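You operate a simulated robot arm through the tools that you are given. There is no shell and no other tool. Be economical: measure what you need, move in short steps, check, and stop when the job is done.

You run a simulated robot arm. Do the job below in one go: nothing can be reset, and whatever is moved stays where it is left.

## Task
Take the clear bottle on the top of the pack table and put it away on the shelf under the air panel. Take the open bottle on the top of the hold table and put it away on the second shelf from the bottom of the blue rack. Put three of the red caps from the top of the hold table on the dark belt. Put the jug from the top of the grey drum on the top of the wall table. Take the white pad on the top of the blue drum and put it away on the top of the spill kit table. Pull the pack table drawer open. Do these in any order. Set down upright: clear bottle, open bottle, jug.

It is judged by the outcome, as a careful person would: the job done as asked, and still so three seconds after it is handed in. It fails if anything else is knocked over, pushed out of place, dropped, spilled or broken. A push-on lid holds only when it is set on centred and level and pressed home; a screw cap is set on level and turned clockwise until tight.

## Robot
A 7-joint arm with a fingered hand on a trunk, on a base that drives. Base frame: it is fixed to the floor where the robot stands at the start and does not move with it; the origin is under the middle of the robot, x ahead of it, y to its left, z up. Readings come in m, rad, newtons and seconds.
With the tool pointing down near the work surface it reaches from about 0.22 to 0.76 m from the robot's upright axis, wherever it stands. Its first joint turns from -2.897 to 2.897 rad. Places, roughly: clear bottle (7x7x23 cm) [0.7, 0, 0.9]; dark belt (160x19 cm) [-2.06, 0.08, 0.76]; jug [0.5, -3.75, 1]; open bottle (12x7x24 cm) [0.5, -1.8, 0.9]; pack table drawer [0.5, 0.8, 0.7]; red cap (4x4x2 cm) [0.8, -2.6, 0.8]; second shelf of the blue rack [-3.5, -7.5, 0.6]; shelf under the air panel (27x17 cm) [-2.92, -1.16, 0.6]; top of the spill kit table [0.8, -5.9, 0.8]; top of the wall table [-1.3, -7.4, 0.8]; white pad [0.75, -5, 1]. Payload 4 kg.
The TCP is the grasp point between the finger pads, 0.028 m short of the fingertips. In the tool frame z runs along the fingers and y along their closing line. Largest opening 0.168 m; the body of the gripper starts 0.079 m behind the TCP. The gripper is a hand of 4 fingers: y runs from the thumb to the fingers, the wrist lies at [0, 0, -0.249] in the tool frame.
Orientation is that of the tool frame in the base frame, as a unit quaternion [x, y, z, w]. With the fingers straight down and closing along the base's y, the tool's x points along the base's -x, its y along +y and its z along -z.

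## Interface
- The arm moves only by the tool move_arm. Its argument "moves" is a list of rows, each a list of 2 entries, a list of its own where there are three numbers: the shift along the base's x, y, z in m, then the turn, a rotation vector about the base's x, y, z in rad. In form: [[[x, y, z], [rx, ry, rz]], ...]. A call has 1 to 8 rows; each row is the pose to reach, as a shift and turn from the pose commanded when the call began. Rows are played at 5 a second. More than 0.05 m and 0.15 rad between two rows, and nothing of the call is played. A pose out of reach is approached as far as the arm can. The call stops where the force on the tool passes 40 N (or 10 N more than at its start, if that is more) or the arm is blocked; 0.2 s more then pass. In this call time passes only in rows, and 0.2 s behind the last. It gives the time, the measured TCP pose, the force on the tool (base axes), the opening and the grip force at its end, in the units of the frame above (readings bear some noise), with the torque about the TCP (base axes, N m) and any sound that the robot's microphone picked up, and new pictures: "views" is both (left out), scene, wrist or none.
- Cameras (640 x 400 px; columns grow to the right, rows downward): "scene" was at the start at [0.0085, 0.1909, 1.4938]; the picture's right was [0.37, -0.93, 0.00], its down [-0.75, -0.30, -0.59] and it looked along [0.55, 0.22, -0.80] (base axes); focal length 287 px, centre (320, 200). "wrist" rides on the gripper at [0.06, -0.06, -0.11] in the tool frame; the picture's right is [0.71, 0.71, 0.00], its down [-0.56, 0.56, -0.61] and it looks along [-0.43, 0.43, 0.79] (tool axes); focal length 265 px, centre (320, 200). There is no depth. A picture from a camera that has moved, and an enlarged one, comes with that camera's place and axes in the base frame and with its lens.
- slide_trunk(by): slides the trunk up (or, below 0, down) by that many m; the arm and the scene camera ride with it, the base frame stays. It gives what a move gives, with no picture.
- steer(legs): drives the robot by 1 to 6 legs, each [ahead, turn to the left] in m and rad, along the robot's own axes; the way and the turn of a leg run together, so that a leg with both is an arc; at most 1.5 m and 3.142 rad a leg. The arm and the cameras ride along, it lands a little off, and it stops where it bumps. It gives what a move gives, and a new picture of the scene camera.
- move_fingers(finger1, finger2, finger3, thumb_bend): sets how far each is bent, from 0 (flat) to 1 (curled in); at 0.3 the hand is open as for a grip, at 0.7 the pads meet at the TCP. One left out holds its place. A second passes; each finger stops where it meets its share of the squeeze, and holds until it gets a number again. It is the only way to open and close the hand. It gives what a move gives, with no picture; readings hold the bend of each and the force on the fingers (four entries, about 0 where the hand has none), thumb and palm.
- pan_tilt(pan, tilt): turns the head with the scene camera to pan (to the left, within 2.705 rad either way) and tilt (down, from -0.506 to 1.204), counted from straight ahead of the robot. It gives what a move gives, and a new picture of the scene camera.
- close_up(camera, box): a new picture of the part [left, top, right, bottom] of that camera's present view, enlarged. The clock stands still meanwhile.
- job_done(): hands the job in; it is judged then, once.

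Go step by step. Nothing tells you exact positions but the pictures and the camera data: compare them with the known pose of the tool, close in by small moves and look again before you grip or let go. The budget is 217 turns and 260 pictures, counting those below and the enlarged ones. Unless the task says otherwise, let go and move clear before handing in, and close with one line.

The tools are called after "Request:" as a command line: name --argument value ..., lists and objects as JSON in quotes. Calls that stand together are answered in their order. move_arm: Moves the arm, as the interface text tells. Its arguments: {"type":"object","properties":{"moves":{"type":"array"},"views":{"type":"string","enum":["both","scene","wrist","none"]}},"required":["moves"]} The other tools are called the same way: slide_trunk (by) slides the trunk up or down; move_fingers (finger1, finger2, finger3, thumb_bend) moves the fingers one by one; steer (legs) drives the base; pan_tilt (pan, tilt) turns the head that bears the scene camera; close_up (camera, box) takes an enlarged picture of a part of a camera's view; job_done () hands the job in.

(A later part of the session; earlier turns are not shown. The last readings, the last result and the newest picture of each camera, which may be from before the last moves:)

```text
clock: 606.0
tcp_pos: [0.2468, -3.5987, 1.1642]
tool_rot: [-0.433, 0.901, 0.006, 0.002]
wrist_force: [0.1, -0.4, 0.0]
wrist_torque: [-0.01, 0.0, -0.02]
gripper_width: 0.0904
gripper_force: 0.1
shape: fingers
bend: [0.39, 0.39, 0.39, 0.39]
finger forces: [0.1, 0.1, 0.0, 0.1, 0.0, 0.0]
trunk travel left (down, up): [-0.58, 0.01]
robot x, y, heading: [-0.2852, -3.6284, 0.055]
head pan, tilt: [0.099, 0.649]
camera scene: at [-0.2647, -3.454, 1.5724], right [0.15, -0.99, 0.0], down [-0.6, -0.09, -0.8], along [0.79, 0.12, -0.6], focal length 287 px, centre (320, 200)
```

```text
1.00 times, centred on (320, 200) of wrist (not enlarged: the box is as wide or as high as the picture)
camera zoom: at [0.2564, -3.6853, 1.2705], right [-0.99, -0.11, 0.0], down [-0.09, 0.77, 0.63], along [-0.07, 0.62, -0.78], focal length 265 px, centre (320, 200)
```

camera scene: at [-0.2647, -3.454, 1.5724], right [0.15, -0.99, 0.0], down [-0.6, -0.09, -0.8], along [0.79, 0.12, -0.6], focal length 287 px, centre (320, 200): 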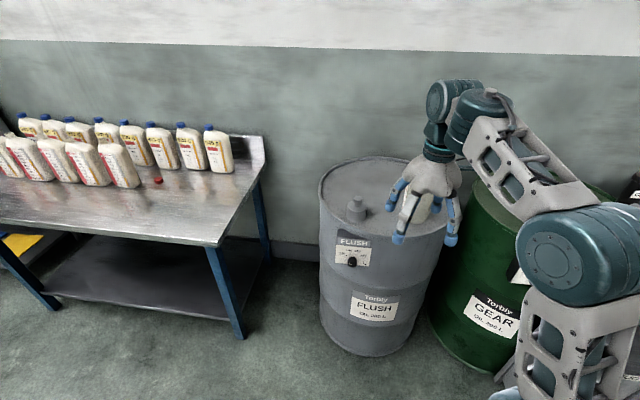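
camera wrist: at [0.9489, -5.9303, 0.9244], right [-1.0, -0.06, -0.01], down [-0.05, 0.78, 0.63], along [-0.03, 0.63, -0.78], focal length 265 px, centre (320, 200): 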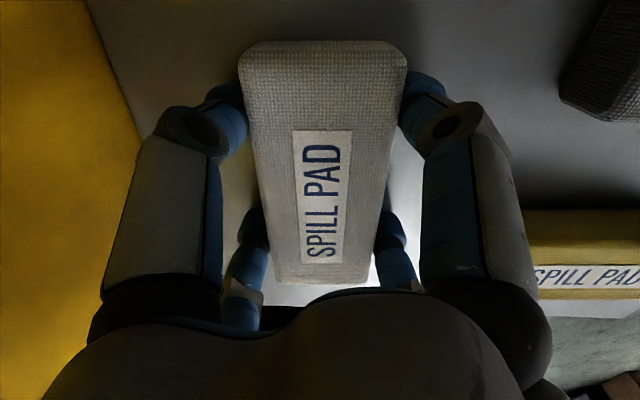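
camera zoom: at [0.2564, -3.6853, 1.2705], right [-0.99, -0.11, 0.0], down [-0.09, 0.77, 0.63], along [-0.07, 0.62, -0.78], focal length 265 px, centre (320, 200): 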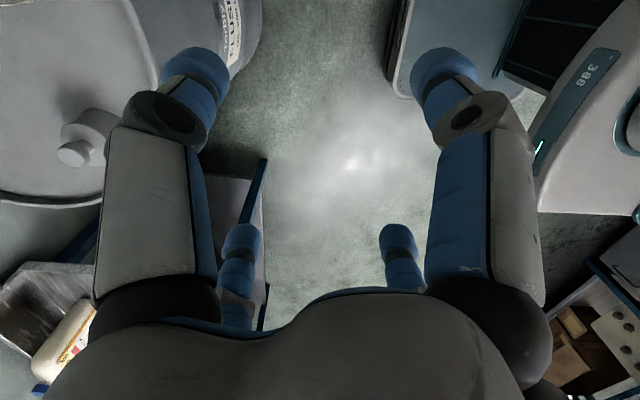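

The hand hides the jug. I'll move it left to view the jug.

Request:
move_arm --moves '[[[0, 0.05, 0], [0, 0, 0]], [[0, 0.1, 0], [0, 0, 0]], [[0, 0.15, 0], [0, 0, 0]], [[0, 0.2, 0], [0, 0, 0]], [[0, 0.25, 0], [0, 0, 0]]]' --views "none"

Request:
close_up --camera "scene" --box '[300, 100, 520, 250]'

```text
clock: 607.1
tcp_pos: [0.2452, -3.3465, 1.1619]
tool_rot: [-0.433, 0.901, 0.007, 0.001]
wrist_force: [0.3, -0.1, -0.3]
wrist_torque: [-0.01, 0.01, 0.01]
gripper_width: 0.0902
gripper_force: 0.0
shape: fingers
bend: [0.39, 0.39, 0.39, 0.39]
finger forces: [0.0, 0.0, 0.1, 0.0, 0.1, 0.0]
trunk travel left (down, up): [-0.58, 0.01]
robot x, y, heading: [-0.2818, -3.6237, 0.056]
head pan, tilt: [0.099, 0.649]
```

```text
2.67 times, centred on (410, 175) of scene
camera zoom: at [-0.2647, -3.452, 1.5721], right [0.15, -0.99, 0.0], down [-0.6, -0.09, -0.8], along [0.79, 0.12, -0.6], focal length 766 px, centre (80, 267)
```

zoom: 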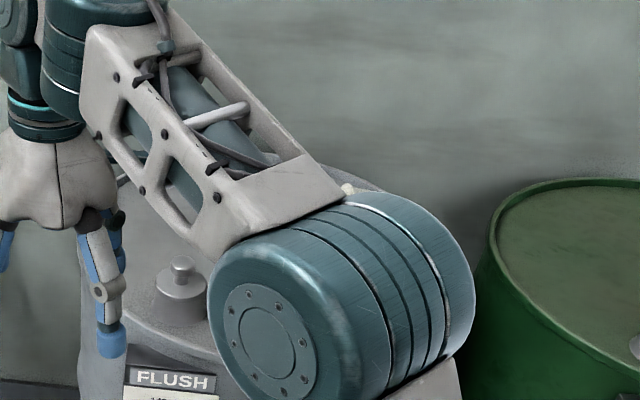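

Request:
steer --legs '[[0, -0.75]]'

Request:
pan_tilt --pan 0.7 --tilt 0.6

```text
clock: 609.5
tcp_pos: [0.2961, -3.7761, 1.1615]
tool_rot: [-0.081, 0.997, 0.006, 0.005]
wrist_force: [0.2, 0.0, 0.1]
wrist_torque: [0.01, -0.03, 0.01]
gripper_width: 0.0904
gripper_force: 0.0
shape: fingers
bend: [0.39, 0.39, 0.39, 0.39]
finger forces: [0.0, 0.0, 0.0, 0.0, 0.0, 0.0]
trunk travel left (down, up): [-0.58, 0.01]
robot x, y, heading: [-0.2807, -3.6268, -0.682]
head pan, tilt: [0.099, 0.649]
camera scene: at [-0.1529, -3.5105, 1.5724], right [-0.55, -0.83, 0.0], down [-0.5, 0.33, -0.8], along [0.66, -0.44, -0.6], focal length 287 px, centre (320, 200)
```

scene: 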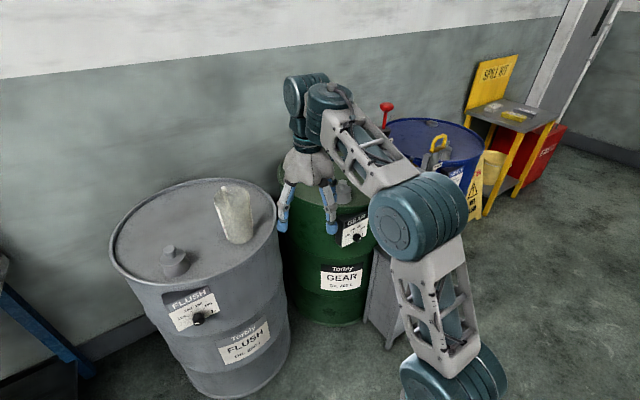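

```text
clock: 610.5
tcp_pos: [0.2956, -3.7755, 1.1619]
tool_rot: [-0.08, 0.997, 0.007, 0.004]
wrist_force: [-0.1, -1.0, 0.6]
wrist_torque: [-0.02, 0.0, 0.02]
gripper_width: 0.0904
gripper_force: 0.1
shape: fingers
bend: [0.39, 0.39, 0.39, 0.39]
finger forces: [0.0, 0.0, 0.0, 0.0, 0.0, 0.1]
trunk travel left (down, up): [-0.58, 0.01]
robot x, y, heading: [-0.2825, -3.627, -0.685]
head pan, tilt: [0.7, 0.6]
camera scene: at [-0.1368, -3.4608, 1.5766], right [0.02, -1.0, 0.0], down [-0.56, -0.01, -0.82], along [0.82, 0.01, -0.57], focal length 287 px, centre (320, 200)
```

scene: 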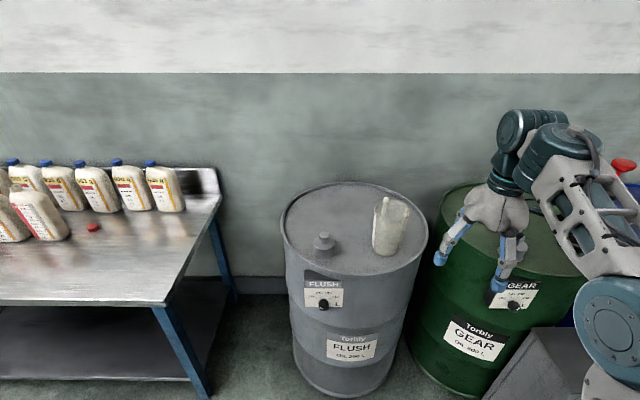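

Request:
close_up --camera "scene" --box '[330, 170, 458, 270]'

```text
4.00 times, centred on (394, 220) of scene
camera zoom: at [-0.1368, -3.4608, 1.5766], right [0.02, -1.0, 0.0], down [-0.56, -0.01, -0.82], along [0.82, 0.01, -0.57], focal length 1148 px, centre (24, 120)
```

zoom: 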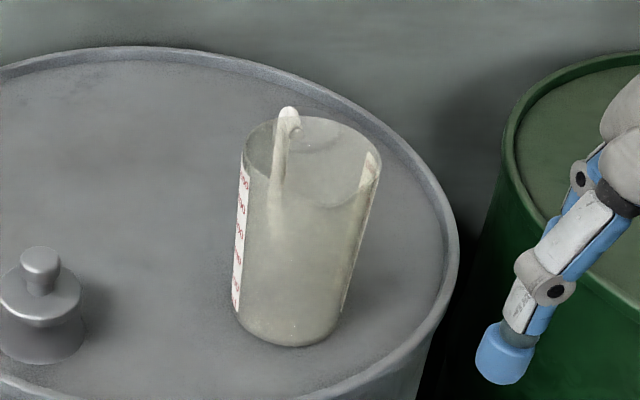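

The jug stands at about (0.609, −3.688), rim z≈1.02, about 11 cm across, with its handle on the far side. I'll grip it from above with fingers around the body: square up, approach, then move over it.

Request:
move_fingers --finger1 0.18 --finger2 0.18 --finger3 0.18 --thumb_bend 0.18

Request:
steer --legs '[[0, 0.68], [0.24, 0]]'

Request:
move_arm --moves '[[[0.02, -0.045, 0.01], [0, 0, 0.05]], [[0.04, -0.09, 0.01], [0, 0, 0.1]], [[0.06, -0.135, 0.01], [0, 0, 0.15]], [[0.07, -0.18, 0.01], [0, 0, 0.2]], [[0.08, -0.225, 0.01], [0, 0, 0.25]]]'

```text
clock: 611.5
tcp_pos: [0.2958, -3.7752, 1.1623]
tool_rot: [-0.08, 0.997, 0.006, 0.003]
wrist_force: [-0.2, 0.0, 0.3]
wrist_torque: [-0.02, 0.04, 0.01]
gripper_width: 0.139
gripper_force: 0.1
shape: fingers
bend: [0.18, 0.18, 0.18, 0.18]
finger forces: [0.0, 0.1, 0.1, 0.1, 0.0, 0.0]
trunk travel left (down, up): [-0.58, 0.01]
robot x, y, heading: [-0.282, -3.6274, -0.684]
head pan, tilt: [0.7, 0.6]
```

```text
clock: 615.1
tcp_pos: [0.5023, -3.3853, 1.162]
tool_rot: [-0.405, 0.914, 0.007, 0.001]
wrist_force: [0.2, -0.4, -0.7]
wrist_torque: [-0.01, 0.0, 0.01]
gripper_width: 0.1387
gripper_force: 0.1
shape: fingers
bend: [0.18, 0.18, 0.18, 0.18]
finger forces: [0.1, 0.0, 0.0, 0.1, 0.0, 0.0]
trunk travel left (down, up): [-0.58, 0.01]
robot x, y, heading: [-0.0406, -3.6304, -0.01]
head pan, tilt: [0.7, 0.6]
camera scene: at [-0.031, -3.4088, 1.5766], right [0.64, -0.77, 0.0], down [-0.44, -0.36, -0.82], along [0.64, 0.53, -0.57], focal length 287 px, centre (320, 200)
```

scene: 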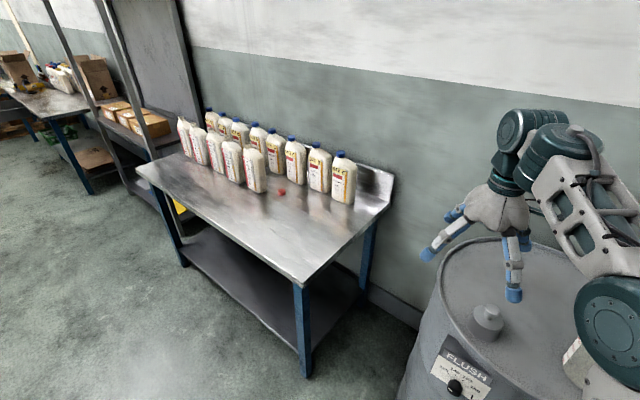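

```text
refused: row 1 steps farther than a row can; nothing moved
```

Request:
move_arm --moves '[[[0.014, -0.042, 0.002], [0, 0, 0.036]], [[0.028, -0.084, 0.005], [0, 0, 0.072]], [[0.042, -0.126, 0.007], [0, 0, 0.108]], [[0.056, -0.168, 0.01], [0, 0, 0.144]], [[0.07, -0.21, 0.01], [0, 0, 0.18]], [[0.084, -0.252, 0.01], [0, 0, 0.216]], [[0.095, -0.292, 0.01], [0, 0, 0.25]]]'

```text
clock: 616.7
tcp_pos: [0.5958, -3.6794, 1.174]
tool_rot: [-0.516, 0.857, 0.007, 0.001]
wrist_force: [-0.2, -0.5, -0.4]
wrist_torque: [0.04, -0.03, 0.0]
gripper_width: 0.1391
gripper_force: 0.0
shape: fingers
bend: [0.18, 0.18, 0.18, 0.18]
finger forces: [0.0, 0.0, 0.0, 0.0, 0.0, 0.0]
trunk travel left (down, up): [-0.58, 0.01]
robot x, y, heading: [-0.0379, -3.629, -0.012]
head pan, tilt: [0.7, 0.6]
camera scene: at [-0.0315, -3.4096, 1.5767], right [0.64, -0.77, 0.0], down [-0.44, -0.36, -0.83], along [0.64, 0.53, -0.56], focal length 287 px, centre (320, 200)
camera wrist: at [0.6217, -3.7628, 1.2817], right [-0.96, -0.29, 0.0], down [-0.23, 0.75, 0.63], along [-0.19, 0.6, -0.78], focal length 265 px, centre (320, 200)
```

scene: 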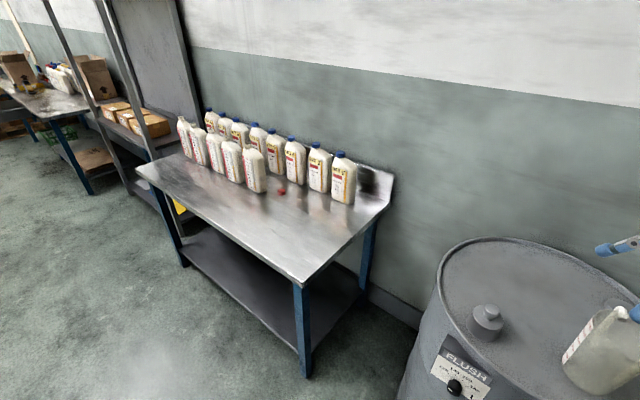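
wrist: 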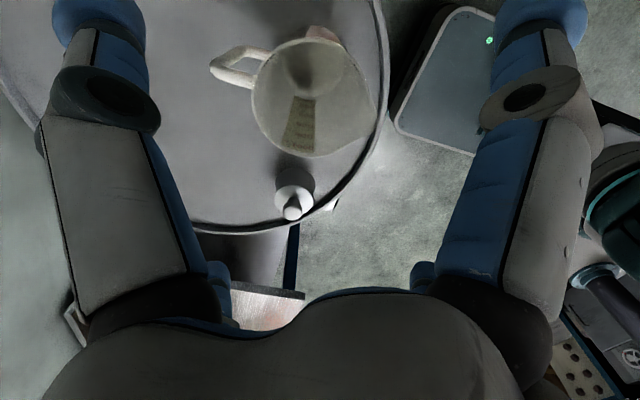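

Clear view from above: rim centre (0.607, −3.683), handle pointing +x. I'll turn the hand back a little so the handle sits between two fingers, centre, and come down partway.

Request:
move_arm --moves '[[[0.006, -0.002, -0.02], [0, 0, -0.05]], [[0.012, -0.004, -0.05], [0, 0, -0.1]], [[0.012, -0.005, -0.08], [0, 0, -0.15]], [[0.012, -0.005, -0.11], [0, 0, -0.2]]]' --views "wrist"

```text
clock: 617.7
tcp_pos: [0.6083, -3.6826, 1.0637]
tool_rot: [-0.426, 0.904, 0.007, 0.001]
wrist_force: [0.0, 0.6, 0.1]
wrist_torque: [0.04, 0.01, -0.01]
gripper_width: 0.1389
gripper_force: 0.1
shape: fingers
bend: [0.18, 0.18, 0.18, 0.18]
finger forces: [0.1, 0.1, 0.0, 0.0, 0.1, 0.0]
trunk travel left (down, up): [-0.58, 0.01]
robot x, y, heading: [-0.0418, -3.63, -0.012]
head pan, tilt: [0.7, 0.6]
camera wrist: at [0.617, -3.7701, 1.1714], right [-1.0, -0.1, 0.0], down [-0.07, 0.78, 0.63], along [-0.06, 0.62, -0.78], focal length 265 px, centre (320, 200)
```

wrist: 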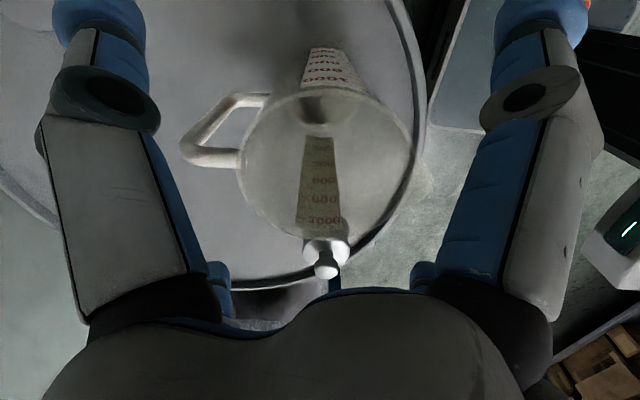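

Centred with handle between fingers. Descending to grip height and closing.

Request:
move_arm --moves '[[[-0.002, 0, -0.03], [0, 0, 0]], [[-0.003, 0, -0.06], [0, 0, 0]], [[-0.003, 0, -0.088], [0, 0, 0]]]' --views "wrist"

Request:
move_fingers --finger1 0.55 --finger2 0.55 --finger3 0.55 --thumb_bend 0.55

Request:
close_up --camera "wrist" --box '[0, 0, 640, 400]'

```text
clock: 618.5
tcp_pos: [0.6053, -3.6815, 0.9792]
tool_rot: [-0.427, 0.904, 0.006, 0.008]
wrist_force: [1.9, 0.0, 32.9]
wrist_torque: [0.82, 0.78, 0.0]
gripper_width: 0.1395
gripper_force: 16.3
shape: fingers
bend: [0.17, 0.15, 0.16, 0.18]
finger forces: [5.5, 16.0, 11.1, 0.0, 0.0, 0.0]
trunk travel left (down, up): [-0.58, 0.01]
robot x, y, heading: [-0.0432, -3.6269, -0.009]
head pan, tilt: [0.7, 0.6]
camera wrist: at [0.6133, -3.7683, 1.087], right [-1.0, -0.1, -0.01], down [-0.08, 0.77, 0.63], along [-0.05, 0.62, -0.78], focal length 265 px, centre (320, 200)
```

wrist: 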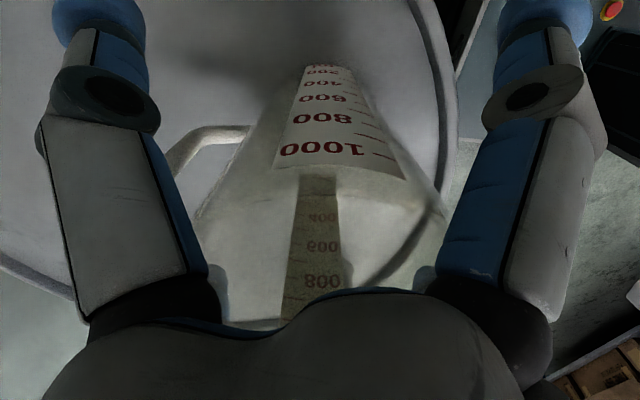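

```text
clock: 618.9
tcp_pos: [0.6088, -3.6834, 0.9822]
tool_rot: [-0.425, 0.905, 0.005, 0.014]
wrist_force: [3.0, -2.8, 28.9]
wrist_torque: [0.68, 0.76, 0.03]
gripper_width: 0.0727
gripper_force: 58.3
shape: fingers
bend: [0.37, 0.14, 0.27, 0.48]
finger forces: [22.8, 26.8, 24.6, 0.0, 43.1, 0.0]
trunk travel left (down, up): [-0.58, 0.01]
robot x, y, heading: [-0.0427, -3.6314, -0.007]
head pan, tilt: [0.7, 0.6]
stopped: the force on the tool passed its limit at 46 N (the readings are from after the stop); the commanded pose is now the measured one
```

```text
1.00 times, centred on (320, 200) of wrist (not enlarged: the box is as wide or as high as the picture)
camera zoom: at [0.6145, -3.7709, 1.0898], right [-1.0, -0.09, -0.02], down [-0.09, 0.77, 0.63], along [-0.04, 0.63, -0.78], focal length 265 px, centre (320, 200)
```

zoom: 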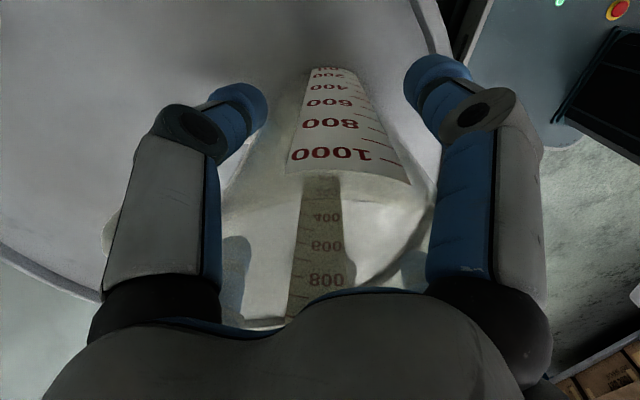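

The finger roots met the wide rim: the hand is too low. I'll open, rise about 3 cm and re-centre.

Request:
move_fingers --finger1 0.18 --finger2 0.18 --finger3 0.18 --thumb_bend 0.18

Request:
move_arm --moves '[[[0, 0, 0.025], [0, 0, 0]], [[0, 0, 0.05], [0, 0.02, 0]], [[0, 0, 0.085], [0, 0.028, 0]]]' --views "wrist"

```text
clock: 619.9
tcp_pos: [0.6066, -3.681, 0.98]
tool_rot: [-0.427, 0.904, 0.006, 0.009]
wrist_force: [-1.0, 0.7, 27.9]
wrist_torque: [0.67, 0.58, -0.06]
gripper_width: 0.1392
gripper_force: 13.9
shape: fingers
bend: [0.18, 0.13, 0.17, 0.18]
finger forces: [3.4, 16.9, 7.4, 0.0, 0.1, 0.1]
trunk travel left (down, up): [-0.58, 0.01]
robot x, y, heading: [-0.0465, -3.6297, -0.008]
head pan, tilt: [0.7, 0.6]
```

```text
clock: 620.7
tcp_pos: [0.6068, -3.6816, 1.0602]
tool_rot: [-0.428, 0.904, 0.012, -0.005]
wrist_force: [-0.2, 1.4, -0.2]
wrist_torque: [0.0, 0.0, -0.02]
gripper_width: 0.139
gripper_force: 0.2
shape: fingers
bend: [0.18, 0.18, 0.18, 0.18]
finger forces: [0.0, 0.0, 0.1, 0.1, 0.1, 0.0]
trunk travel left (down, up): [-0.58, 0.01]
robot x, y, heading: [-0.04, -3.6282, -0.005]
head pan, tilt: [0.7, 0.6]
camera wrist: at [0.6182, -3.7686, 1.1682], right [-0.99, -0.1, 0.02], down [-0.06, 0.77, 0.63], along [-0.08, 0.62, -0.78], focal length 265 px, centre (320, 200)
```

wrist: 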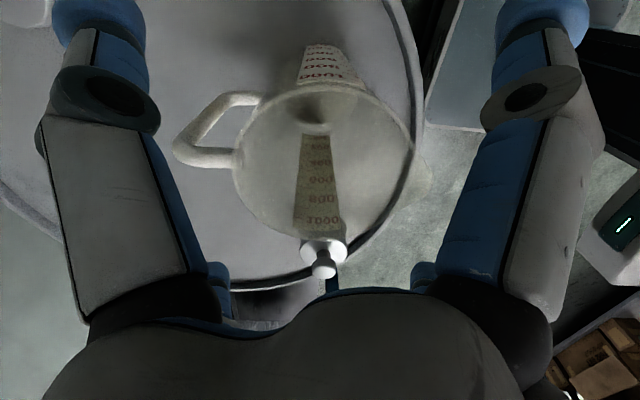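

Jug is still upright and unmoved, rim centre (0.605, −3.683). I'll grip with the rim only about 2 cm above the TCP.

Request:
move_arm --moves '[[[-0.001, -0.001, -0.03], [0, 0, 0]], [[-0.002, -0.001, -0.058], [0, 0, 0]]]' --views "none"

Request:
move_fingers --finger1 0.34 --finger2 0.34 --finger3 0.34 --thumb_bend 0.34

Request:
close_up --camera "wrist" --box '[0, 0, 640, 400]'

```text
clock: 621.3
tcp_pos: [0.6077, -3.6831, 1.003]
tool_rot: [-0.427, 0.904, 0.011, -0.005]
wrist_force: [-1.2, 0.2, 1.0]
wrist_torque: [0.01, 0.0, 0.02]
gripper_width: 0.139
gripper_force: 0.1
shape: fingers
bend: [0.18, 0.18, 0.18, 0.18]
finger forces: [0.0, 0.0, 0.0, 0.0, 0.0, 0.0]
trunk travel left (down, up): [-0.58, 0.01]
robot x, y, heading: [-0.042, -3.6297, -0.006]
head pan, tilt: [0.7, 0.6]
```

```text
clock: 622.3
tcp_pos: [0.6064, -3.6841, 1.0035]
tool_rot: [-0.428, 0.904, 0.013, -0.005]
wrist_force: [0.0, 0.7, 0.1]
wrist_torque: [0.02, 0.02, -0.01]
gripper_width: 0.1063
gripper_force: 0.1
shape: fingers
bend: [0.34, 0.34, 0.34, 0.34]
finger forces: [0.0, 0.0, 0.0, 0.0, 0.1, 0.0]
trunk travel left (down, up): [-0.58, 0.01]
robot x, y, heading: [-0.0411, -3.6271, -0.01]
head pan, tilt: [0.7, 0.6]
```

```text
1.00 times, centred on (320, 200) of wrist (not enlarged: the box is as wide or as high as the picture)
camera zoom: at [0.6178, -3.7706, 1.1109], right [-1.0, -0.1, 0.02], down [-0.06, 0.77, 0.63], along [-0.07, 0.62, -0.78], focal length 265 px, centre (320, 200)
```

zoom: 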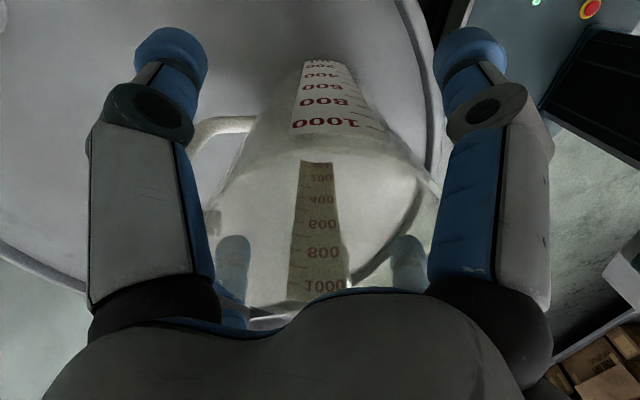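

Request:
move_fingers --finger1 0.6 --finger2 0.6 --finger3 0.6 --thumb_bend 0.6

Request:
close_up --camera "wrist" --box '[0, 0, 640, 400]'

```text
clock: 623.3
tcp_pos: [0.6071, -3.6843, 1.0043]
tool_rot: [-0.427, 0.904, 0.011, -0.004]
wrist_force: [1.6, -0.3, 3.8]
wrist_torque: [-0.18, -0.29, -0.01]
gripper_width: 0.0662
gripper_force: 29.8
shape: fingers
bend: [0.45, 0.44, 0.44, 0.48]
finger forces: [12.9, 13.5, 11.5, 0.1, 21.0, 0.1]
trunk travel left (down, up): [-0.58, 0.01]
robot x, y, heading: [-0.0441, -3.6319, -0.01]
head pan, tilt: [0.7, 0.6]
```

```text
1.00 times, centred on (320, 200) of wrist (not enlarged: the box is as wide or as high as the picture)
camera zoom: at [0.6177, -3.7707, 1.1113], right [-1.0, -0.1, 0.02], down [-0.07, 0.77, 0.63], along [-0.07, 0.63, -0.78], focal length 265 px, centre (320, 200)
```

zoom: 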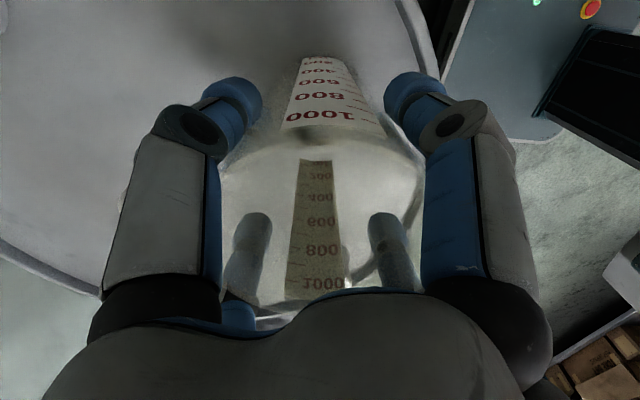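

A firm, even grip. Lifting.

Request:
move_arm --moves '[[[0, 0, 0.03], [0, 0, 0]], [[0, 0, 0.07], [0, 0, 0]], [[-0.02, 0, 0.11], [0, 0, 0]], [[-0.04, 0, 0.14], [0, 0, 0]]]'

```text
clock: 624.3
tcp_pos: [0.5634, -3.6822, 1.1445]
tool_rot: [-0.427, 0.904, 0.012, -0.006]
wrist_force: [0.0, 0.2, -1.0]
wrist_torque: [0.0, 0.07, 0.01]
gripper_width: 0.0662
gripper_force: 29.7
shape: fingers
bend: [0.45, 0.43, 0.44, 0.48]
finger forces: [12.7, 13.4, 11.0, 0.0, 20.4, 0.0]
trunk travel left (down, up): [-0.58, 0.01]
robot x, y, heading: [-0.0408, -3.6317, -0.009]
head pan, tilt: [0.7, 0.6]
camera scene: at [-0.0325, -3.4089, 1.5765], right [0.64, -0.77, 0.0], down [-0.44, -0.36, -0.83], along [0.64, 0.53, -0.56], focal length 287 px, centre (320, 200)
camera wrist: at [0.5743, -3.7692, 1.2519], right [-1.0, -0.1, 0.02], down [-0.06, 0.77, 0.63], along [-0.07, 0.62, -0.78], focal length 265 px, centre (320, 200)
```

scene: 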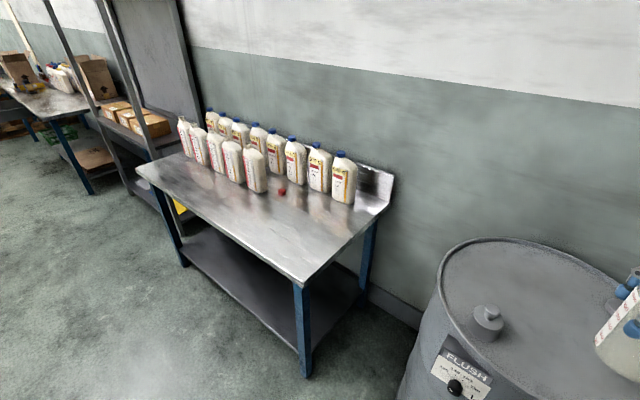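
wrist: 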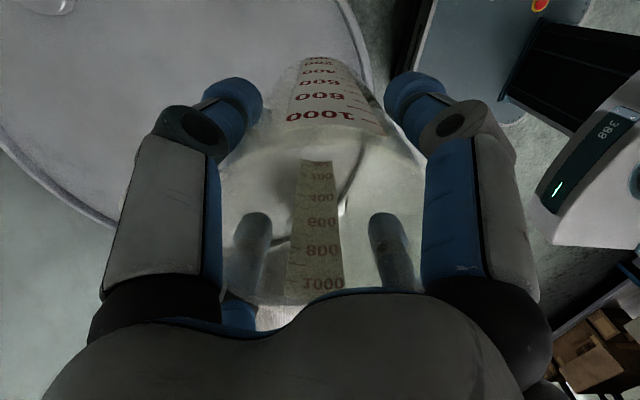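

The jug is up. I'll drive south along the aisle and look at the wall table.

Request:
steer --legs '[[-0.4, 0], [0, -1.51], [1.2, 0], [1.15, 0]]'

Request:
pan_tilt --pan -0.7 --tilt 0.5

```text
clock: 641.8
tcp_pos: [-0.4382, -6.6139, 1.1441]
tool_rot: [0.328, 0.945, 0.013, 0.005]
wrist_force: [-0.8, -0.6, -1.5]
wrist_torque: [0.02, 0.03, 0.03]
gripper_width: 0.0656
gripper_force: 26.5
shape: fingers
bend: [0.45, 0.44, 0.44, 0.48]
finger forces: [11.3, 11.8, 10.4, 0.0, 20.0, 0.0]
trunk travel left (down, up): [-0.58, 0.01]
robot x, y, heading: [-0.3933, -6.0093, -1.564]
head pan, tilt: [0.7, 0.6]
camera scene: at [-0.1752, -6.013, 1.5766], right [-0.76, -0.65, 0.0], down [-0.37, 0.43, -0.82], along [0.54, -0.63, -0.57], focal length 287 px, centre (320, 200)
```

scene: 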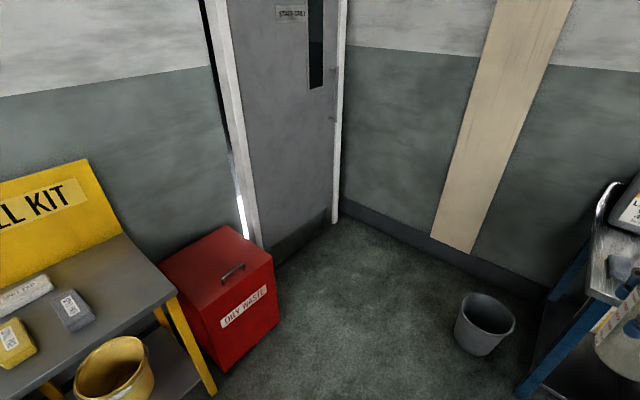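

```text
clock: 643.3
tcp_pos: [-0.4368, -6.6127, 1.145]
tool_rot: [0.329, 0.944, 0.012, 0.006]
wrist_force: [-0.3, -0.5, -1.3]
wrist_torque: [0.02, 0.01, 0.0]
gripper_width: 0.0657
gripper_force: 26.8
shape: fingers
bend: [0.45, 0.44, 0.44, 0.48]
finger forces: [11.3, 11.8, 10.4, 0.0, 20.1, 0.0]
trunk travel left (down, up): [-0.58, 0.01]
robot x, y, heading: [-0.3962, -6.0075, -1.56]
head pan, tilt: [-0.7, 0.499]
camera scene: at [-0.2907, -6.0158, 1.5857], right [-0.77, 0.64, 0.0], down [0.3, 0.37, -0.88], along [-0.56, -0.68, -0.48], focal length 287 px, centre (320, 200)
```

scene: 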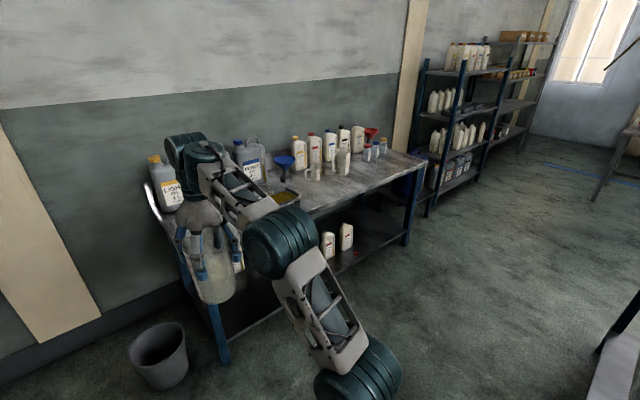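

The wall table's items stand mostly along its back. I'll move along the corridor to stand in front of its middle and look for a free spot.

Request:
steer --legs '[[0.38, 0], [0, -1.58], [0.8, 0], [0, 1.575]]'

Request:
pan_tilt --pan 0.3 --tilt 0.65

Request:
close_up --camera "wrist" --box '[0, 0, 640, 400]'

```text
clock: 657.3
tcp_pos: [-1.2648, -6.9886, 1.1446]
tool_rot: [0.347, 0.938, 0.013, 0.005]
wrist_force: [-0.2, -0.5, -0.4]
wrist_torque: [0.01, 0.0, 0.01]
gripper_width: 0.065
gripper_force: 24.4
shape: fingers
bend: [0.45, 0.44, 0.44, 0.49]
finger forces: [9.7, 9.6, 9.6, 0.1, 19.5, 0.0]
trunk travel left (down, up): [-0.58, 0.01]
robot x, y, heading: [-1.2056, -6.3856, -1.599]
head pan, tilt: [-0.7, 0.499]
camera scene: at [-1.0945, -6.3957, 1.5857], right [-0.74, 0.67, 0.0], down [0.32, 0.36, -0.88], along [-0.59, -0.65, -0.48], focal length 287 px, centre (320, 200)
```

scene: 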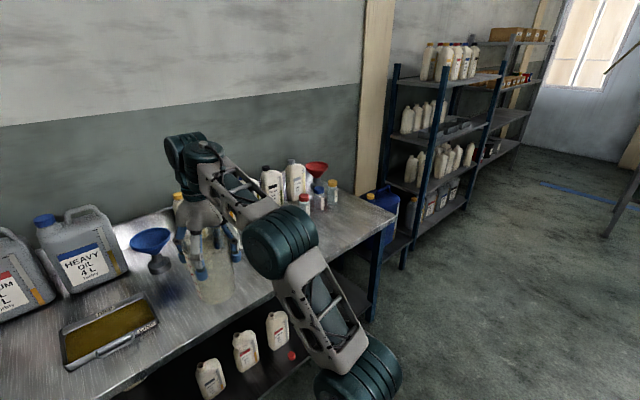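

```text
clock: 658.6
tcp_pos: [-1.2638, -6.9874, 1.1444]
tool_rot: [0.347, 0.938, 0.012, 0.006]
wrist_force: [0.0, -0.1, 0.0]
wrist_torque: [0.02, 0.0, -0.02]
gripper_width: 0.0649
gripper_force: 24.5
shape: fingers
bend: [0.45, 0.44, 0.44, 0.49]
finger forces: [9.6, 9.5, 9.7, 0.1, 19.5, 0.0]
trunk travel left (down, up): [-0.58, 0.01]
robot x, y, heading: [-1.2008, -6.383, -1.601]
head pan, tilt: [0.3, 0.649]
camera scene: at [-1.011, -6.4115, 1.5723], right [-0.96, -0.27, 0.0], down [-0.16, 0.58, -0.8], along [0.21, -0.77, -0.6], focal length 287 px, centre (320, 200)
```

scene: 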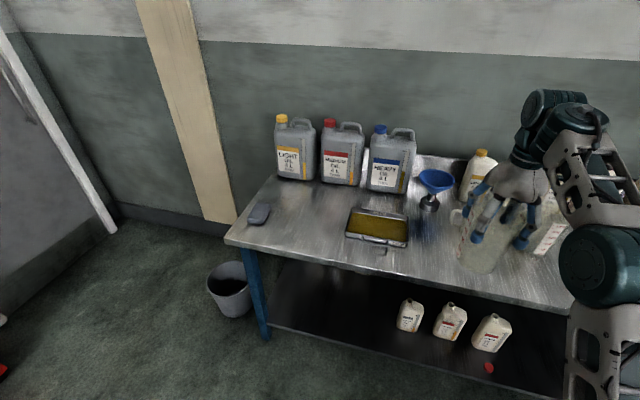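

```text
1.00 times, centred on (320, 200) of wrist (not enlarged: the box is as wide or as high as the picture)
camera zoom: at [-1.3513, -6.9968, 1.2514], right [-0.08, 1.0, 0.02], down [0.78, 0.05, 0.63], along [0.63, 0.06, -0.78], focal length 265 px, centre (320, 200)
```

zoom: 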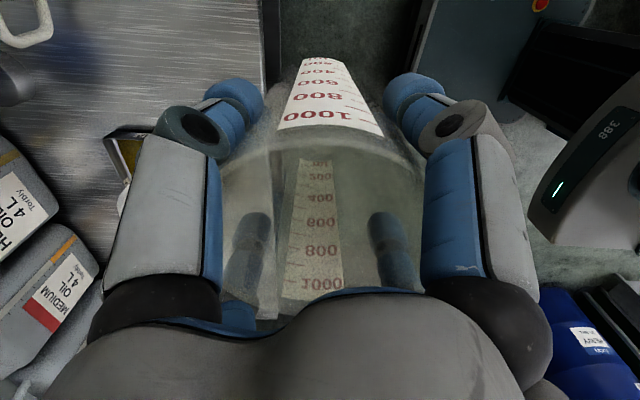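

Between tray and sponge there is free table at about x −0.57…−0.88, y −7.12…−7.45. I'll reposition in front of it and aim for (−0.73, −7.27).

Request:
steer --legs '[[0, 1.375], [0.51, 0], [0, -1.346], [0.06, 0]]'

Request:
pan_tilt --pan 0.1 --tilt 0.75

Request:
close_up --camera "wrist" --box '[0, 0, 640, 400]'

```text
clock: 668.8
tcp_pos: [-0.7516, -7.1768, 1.1441]
tool_rot: [0.338, 0.941, 0.012, 0.004]
wrist_force: [0.3, 0.0, -0.9]
wrist_torque: [0.05, 0.0, -0.02]
gripper_width: 0.0647
gripper_force: 22.9
shape: fingers
bend: [0.46, 0.44, 0.44, 0.49]
finger forces: [9.0, 8.8, 9.4, 0.1, 19.1, 0.0]
trunk travel left (down, up): [-0.58, 0.01]
robot x, y, heading: [-0.6988, -6.5669, -1.575]
head pan, tilt: [0.3, 0.649]
camera scene: at [-0.51, -6.595, 1.5723], right [-0.96, -0.29, 0.0], down [-0.17, 0.58, -0.8], along [0.23, -0.76, -0.61], focal length 287 px, centre (320, 200)
```

scene: 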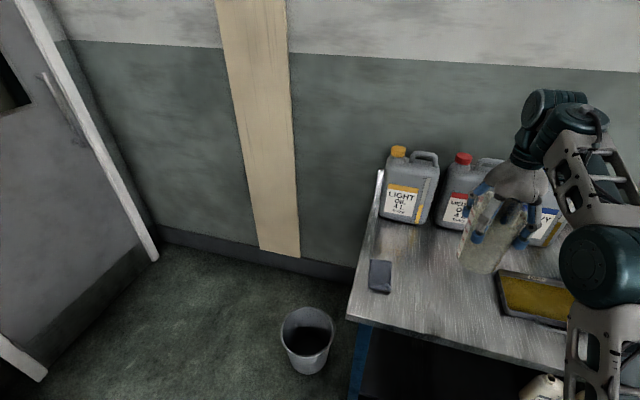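

```text
clock: 669.6
tcp_pos: [-0.7525, -7.1747, 1.1442]
tool_rot: [0.338, 0.941, 0.012, 0.004]
wrist_force: [0.2, -0.7, 0.2]
wrist_torque: [0.01, 0.05, -0.02]
gripper_width: 0.0647
gripper_force: 23.5
shape: fingers
bend: [0.46, 0.44, 0.44, 0.49]
finger forces: [9.0, 8.7, 9.3, 0.0, 19.2, 0.0]
trunk travel left (down, up): [-0.58, 0.01]
robot x, y, heading: [-0.699, -6.5685, -1.579]
head pan, tilt: [0.099, 0.75]
camera scene: at [-0.5273, -6.5932, 1.5638], right [-1.0, -0.09, 0.0], down [-0.06, 0.68, -0.73], along [0.07, -0.73, -0.68], focal length 287 px, centre (320, 200)
```

scene: 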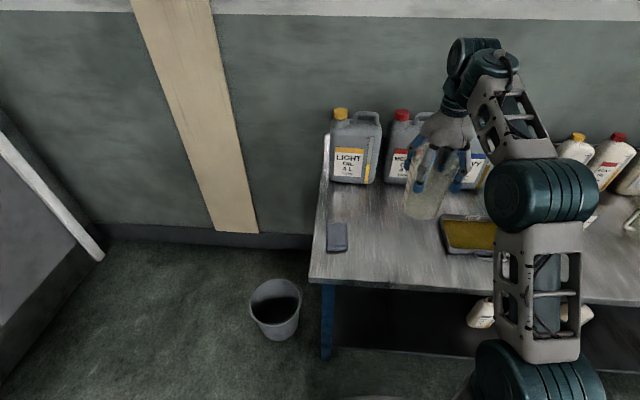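

```text
1.00 times, centred on (320, 200) of wrist (not enlarged: the box is as wide or as high as the picture)
camera zoom: at [-0.8386, -7.1858, 1.2512], right [-0.1, 1.0, 0.02], down [0.77, 0.06, 0.63], along [0.63, 0.07, -0.78], focal length 265 px, centre (320, 200)
```

zoom: 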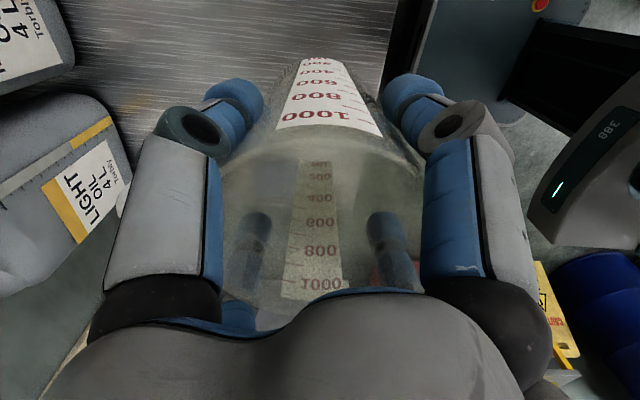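

Target (−0.715, −7.25) has about 15 cm clear all around. Moving over it and lowering.

Request:
move_arm --moves '[[[0.018, -0.038, 0], [0, 0, 0]], [[0.037, -0.075, -0.02], [0, 0, 0]]]' --views "none"

Request:
slide_trunk --by -0.12

Request:
close_up --camera "wrist" --box '[0, 0, 640, 400]'

Request:
close_up --camera "scene" --box '[300, 80, 556, 240]'

```text
clock: 670.2
tcp_pos: [-0.7132, -7.2516, 1.1235]
tool_rot: [0.337, 0.941, 0.012, 0.005]
wrist_force: [0.7, -0.5, -1.0]
wrist_torque: [0.05, 0.03, 0.0]
gripper_width: 0.0642
gripper_force: 22.8
shape: fingers
bend: [0.46, 0.44, 0.44, 0.49]
finger forces: [9.0, 8.7, 9.1, 0.0, 19.0, 0.0]
trunk travel left (down, up): [-0.58, 0.01]
robot x, y, heading: [-0.7003, -6.568, -1.581]
head pan, tilt: [0.099, 0.75]
```

```text
clock: 671.7
tcp_pos: [-0.7151, -7.2503, 1.0064]
tool_rot: [0.338, 0.941, 0.013, 0.005]
wrist_force: [0.4, -0.1, -1.6]
wrist_torque: [-0.01, 0.06, 0.0]
gripper_width: 0.0644
gripper_force: 23.1
shape: fingers
bend: [0.46, 0.44, 0.44, 0.49]
finger forces: [9.0, 8.8, 9.2, 0.1, 18.9, 0.0]
trunk travel left (down, up): [-0.46, 0.13]
robot x, y, heading: [-0.6982, -6.5657, -1.582]
head pan, tilt: [0.099, 0.75]
```

```text
1.00 times, centred on (320, 200) of wrist (not enlarged: the box is as wide or as high as the picture)
camera zoom: at [-0.8019, -7.2618, 1.1125], right [-0.1, 1.0, 0.02], down [0.77, 0.06, 0.63], along [0.62, 0.07, -0.78], focal length 265 px, centre (320, 200)
```

zoom: 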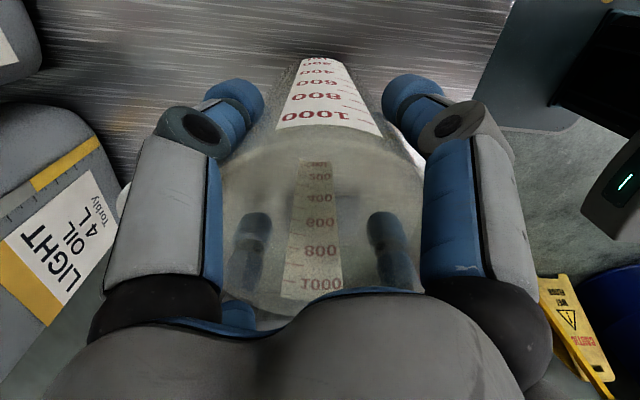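

```text
2.50 times, centred on (428, 160) of scene
camera zoom: at [-0.5273, -6.593, 1.4438], right [-1.0, -0.09, 0.0], down [-0.06, 0.68, -0.73], along [0.07, -0.73, -0.68], focal length 718 px, centre (50, 300)
```

zoom: 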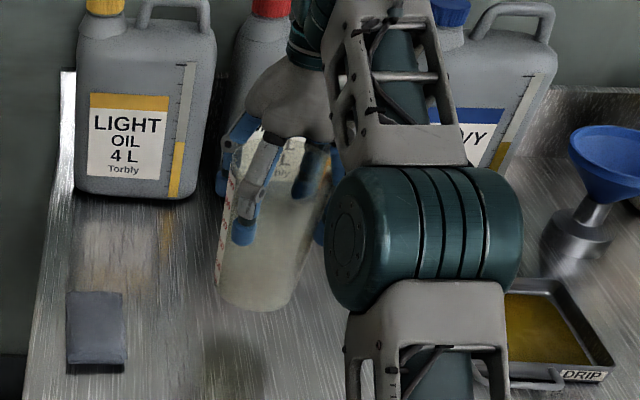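

Lowering in small steps to contact.

Request:
move_arm --moves '[[[0, 0, -0.012], [0, 0, 0]], [[0, 0, -0.024], [0, 0, 0]]]' --views "none"

Request:
move_arm --moves '[[[0, 0, -0.005], [0, 0, 0]], [[0, 0, -0.01], [0, 0, 0]]]' --views "none"

Request:
move_arm --moves '[[[0, 0, -0.005], [0, 0, 0]]]' --views "none"

Request:
close_up --camera "scene" --box '[300, 80, 556, 240]'

```text
clock: 672.3
tcp_pos: [-0.7167, -7.2519, 0.9809]
tool_rot: [0.337, 0.941, 0.012, 0.006]
wrist_force: [0.8, -0.6, -0.7]
wrist_torque: [-0.01, 0.02, 0.02]
gripper_width: 0.0641
gripper_force: 22.9
shape: fingers
bend: [0.46, 0.44, 0.44, 0.49]
finger forces: [8.9, 8.8, 9.2, 0.1, 19.0, 0.0]
trunk travel left (down, up): [-0.46, 0.13]
robot x, y, heading: [-0.6992, -6.573, -1.582]
head pan, tilt: [0.099, 0.75]
```

```text
clock: 672.9
tcp_pos: [-0.7174, -7.2529, 0.9709]
tool_rot: [0.338, 0.941, 0.013, 0.005]
wrist_force: [-0.3, -0.2, -1.3]
wrist_torque: [0.0, 0.03, -0.02]
gripper_width: 0.0643
gripper_force: 22.8
shape: fingers
bend: [0.46, 0.44, 0.44, 0.49]
finger forces: [9.0, 8.9, 9.1, 0.1, 18.9, 0.0]
trunk travel left (down, up): [-0.46, 0.13]
robot x, y, heading: [-0.6991, -6.5702, -1.584]
head pan, tilt: [0.099, 0.75]
```

```text
clock: 673.3
tcp_pos: [-0.7168, -7.2508, 0.9669]
tool_rot: [0.336, 0.942, 0.012, 0.004]
wrist_force: [0.1, -0.1, -1.3]
wrist_torque: [0.02, 0.0, -0.02]
gripper_width: 0.0644
gripper_force: 23.3
shape: fingers
bend: [0.46, 0.44, 0.44, 0.49]
finger forces: [9.1, 8.9, 9.1, 0.0, 19.0, 0.0]
trunk travel left (down, up): [-0.46, 0.13]
robot x, y, heading: [-0.6979, -6.5714, -1.58]
head pan, tilt: [0.099, 0.75]
```

```text
2.50 times, centred on (428, 160) of scene
camera zoom: at [-0.5272, -6.5932, 1.4437], right [-1.0, -0.09, 0.0], down [-0.06, 0.68, -0.73], along [0.06, -0.73, -0.68], focal length 718 px, centre (50, 300)
```

zoom: 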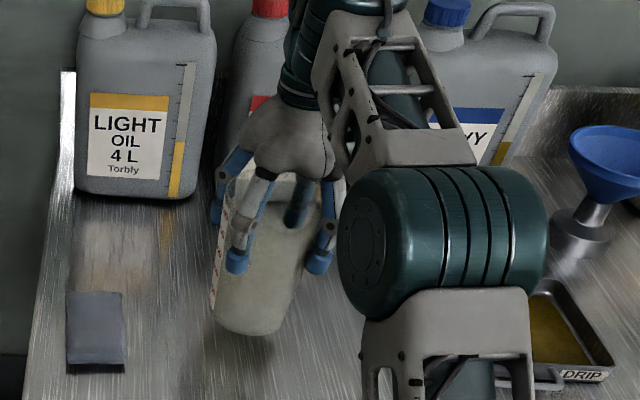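

Request:
move_arm --moves '[[[0, 0, -0.006], [0, 0, 0]], [[0, 0, -0.012], [0, 0, 0]]]' --views "none"

Request:
move_arm --moves '[[[0, 0, -0.005], [0, 0, 0]], [[0, 0, -0.008], [0, 0, 0]]]' --views "none"

Request:
move_arm --moves '[[[0, 0, -0.005], [0, 0, 0]]]' --views "none"

Request:
close_up --camera "scene" --box '[300, 80, 556, 240]'

```text
clock: 673.9
tcp_pos: [-0.7162, -7.2509, 0.9539]
tool_rot: [0.339, 0.941, 0.012, 0.004]
wrist_force: [-0.1, -0.4, -1.4]
wrist_torque: [0.06, 0.0, 0.01]
gripper_width: 0.0641
gripper_force: 22.8
shape: fingers
bend: [0.46, 0.44, 0.44, 0.49]
finger forces: [8.9, 9.0, 9.1, 0.0, 18.9, 0.0]
trunk travel left (down, up): [-0.46, 0.13]
robot x, y, heading: [-0.7023, -6.5707, -1.579]
head pan, tilt: [0.099, 0.75]
```

```text
clock: 674.5
tcp_pos: [-0.7156, -7.2512, 0.9454]
tool_rot: [0.338, 0.941, 0.012, 0.004]
wrist_force: [-0.3, -0.1, -1.3]
wrist_torque: [0.02, -0.02, -0.01]
gripper_width: 0.0644
gripper_force: 23.3
shape: fingers
bend: [0.46, 0.44, 0.44, 0.49]
finger forces: [9.0, 9.1, 9.1, 0.0, 18.9, 0.1]
trunk travel left (down, up): [-0.46, 0.13]
robot x, y, heading: [-0.6994, -6.5676, -1.582]
head pan, tilt: [0.099, 0.75]
```

```text
clock: 674.9
tcp_pos: [-0.7164, -7.2504, 0.9428]
tool_rot: [0.339, 0.941, 0.012, 0.006]
wrist_force: [-0.1, -0.4, -0.3]
wrist_torque: [0.02, -0.01, 0.02]
gripper_width: 0.0643
gripper_force: 22.8
shape: fingers
bend: [0.46, 0.44, 0.44, 0.49]
finger forces: [8.8, 9.0, 9.1, 0.0, 19.0, 0.1]
trunk travel left (down, up): [-0.46, 0.13]
robot x, y, heading: [-0.701, -6.5657, -1.582]
head pan, tilt: [0.099, 0.75]
```

```text
2.50 times, centred on (428, 160) of scene
camera zoom: at [-0.5275, -6.5931, 1.4438], right [-1.0, -0.09, 0.0], down [-0.06, 0.68, -0.73], along [0.07, -0.73, -0.68], focal length 718 px, centre (50, 300)
```

zoom: 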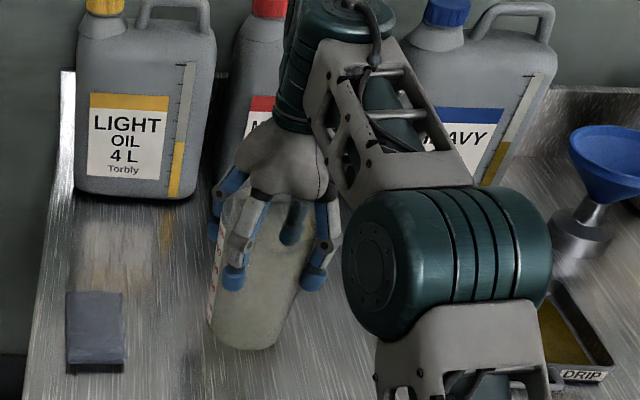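

Request:
move_arm --moves '[[[0, 0, -0.005], [0, 0, 0]], [[0, 0, -0.01], [0, 0, 0]]]' --views "none"

Request:
move_arm --moves '[[[0, 0, -0.004], [0, 0, 0]], [[0, 0, -0.008], [0, 0, 0]]]' --views "none"

Request:
move_arm --moves '[[[0, 0, -0.004], [0, 0, 0]]]' --views "none"

Request:
close_up --camera "scene" --box '[300, 80, 556, 240]'

```text
clock: 675.5
tcp_pos: [-0.7152, -7.2508, 0.935]
tool_rot: [0.337, 0.941, 0.009, 0.007]
wrist_force: [1.4, 3.0, 24.6]
wrist_torque: [-0.35, 0.48, -0.02]
gripper_width: 0.0645
gripper_force: 25.1
shape: fingers
bend: [0.46, 0.44, 0.44, 0.49]
finger forces: [10.4, 11.9, 10.3, 0.0, 18.2, 0.1]
trunk travel left (down, up): [-0.46, 0.13]
robot x, y, heading: [-0.7001, -6.569, -1.582]
head pan, tilt: [0.099, 0.75]
```

```text
clock: 675.9
tcp_pos: [-0.7167, -7.2506, 0.9344]
tool_rot: [0.337, 0.941, 0.004, 0.009]
wrist_force: [0.0, 3.7, 18.3]
wrist_torque: [0.02, 0.49, -0.1]
gripper_width: 0.0641
gripper_force: 26.2
shape: fingers
bend: [0.45, 0.43, 0.44, 0.49]
finger forces: [10.7, 13.1, 10.4, 0.0, 18.1, 0.1]
trunk travel left (down, up): [-0.46, 0.13]
robot x, y, heading: [-0.6993, -6.5688, -1.58]
head pan, tilt: [0.099, 0.75]
stopped in row 2: the force on the tool passed its limit at 43 N (the readings are from after the stop); the commanded pose is now the measured one
```

```text
clock: 676.3
tcp_pos: [-0.7148, -7.252, 0.9347]
tool_rot: [0.339, 0.941, 0.0, 0.011]
wrist_force: [-1.2, 3.6, 18.8]
wrist_torque: [0.11, 0.54, -0.14]
gripper_width: 0.0642
gripper_force: 26.7
shape: fingers
bend: [0.45, 0.43, 0.44, 0.49]
finger forces: [10.5, 14.6, 11.3, 0.0, 18.2, 0.0]
trunk travel left (down, up): [-0.46, 0.13]
robot x, y, heading: [-0.7, -6.5707, -1.581]
head pan, tilt: [0.099, 0.75]
stopped in row 1: the force on the tool passed its limit at 42 N (the readings are from after the stop); the commanded pose is now the measured one
```

```text
2.50 times, centred on (428, 160) of scene
camera zoom: at [-0.5272, -6.5901, 1.4436], right [-1.0, -0.09, 0.0], down [-0.06, 0.68, -0.73], along [0.06, -0.73, -0.68], focal length 718 px, centre (50, 300)
```

zoom: 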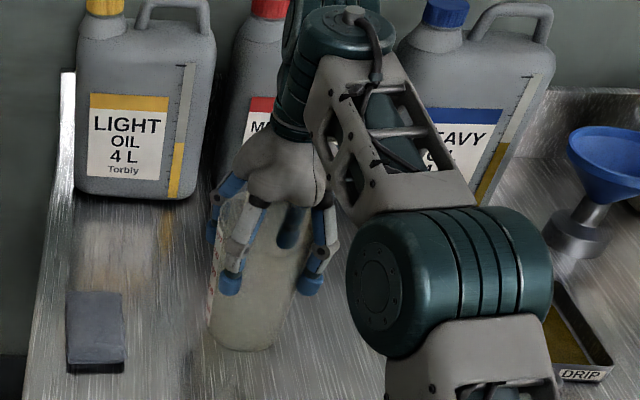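

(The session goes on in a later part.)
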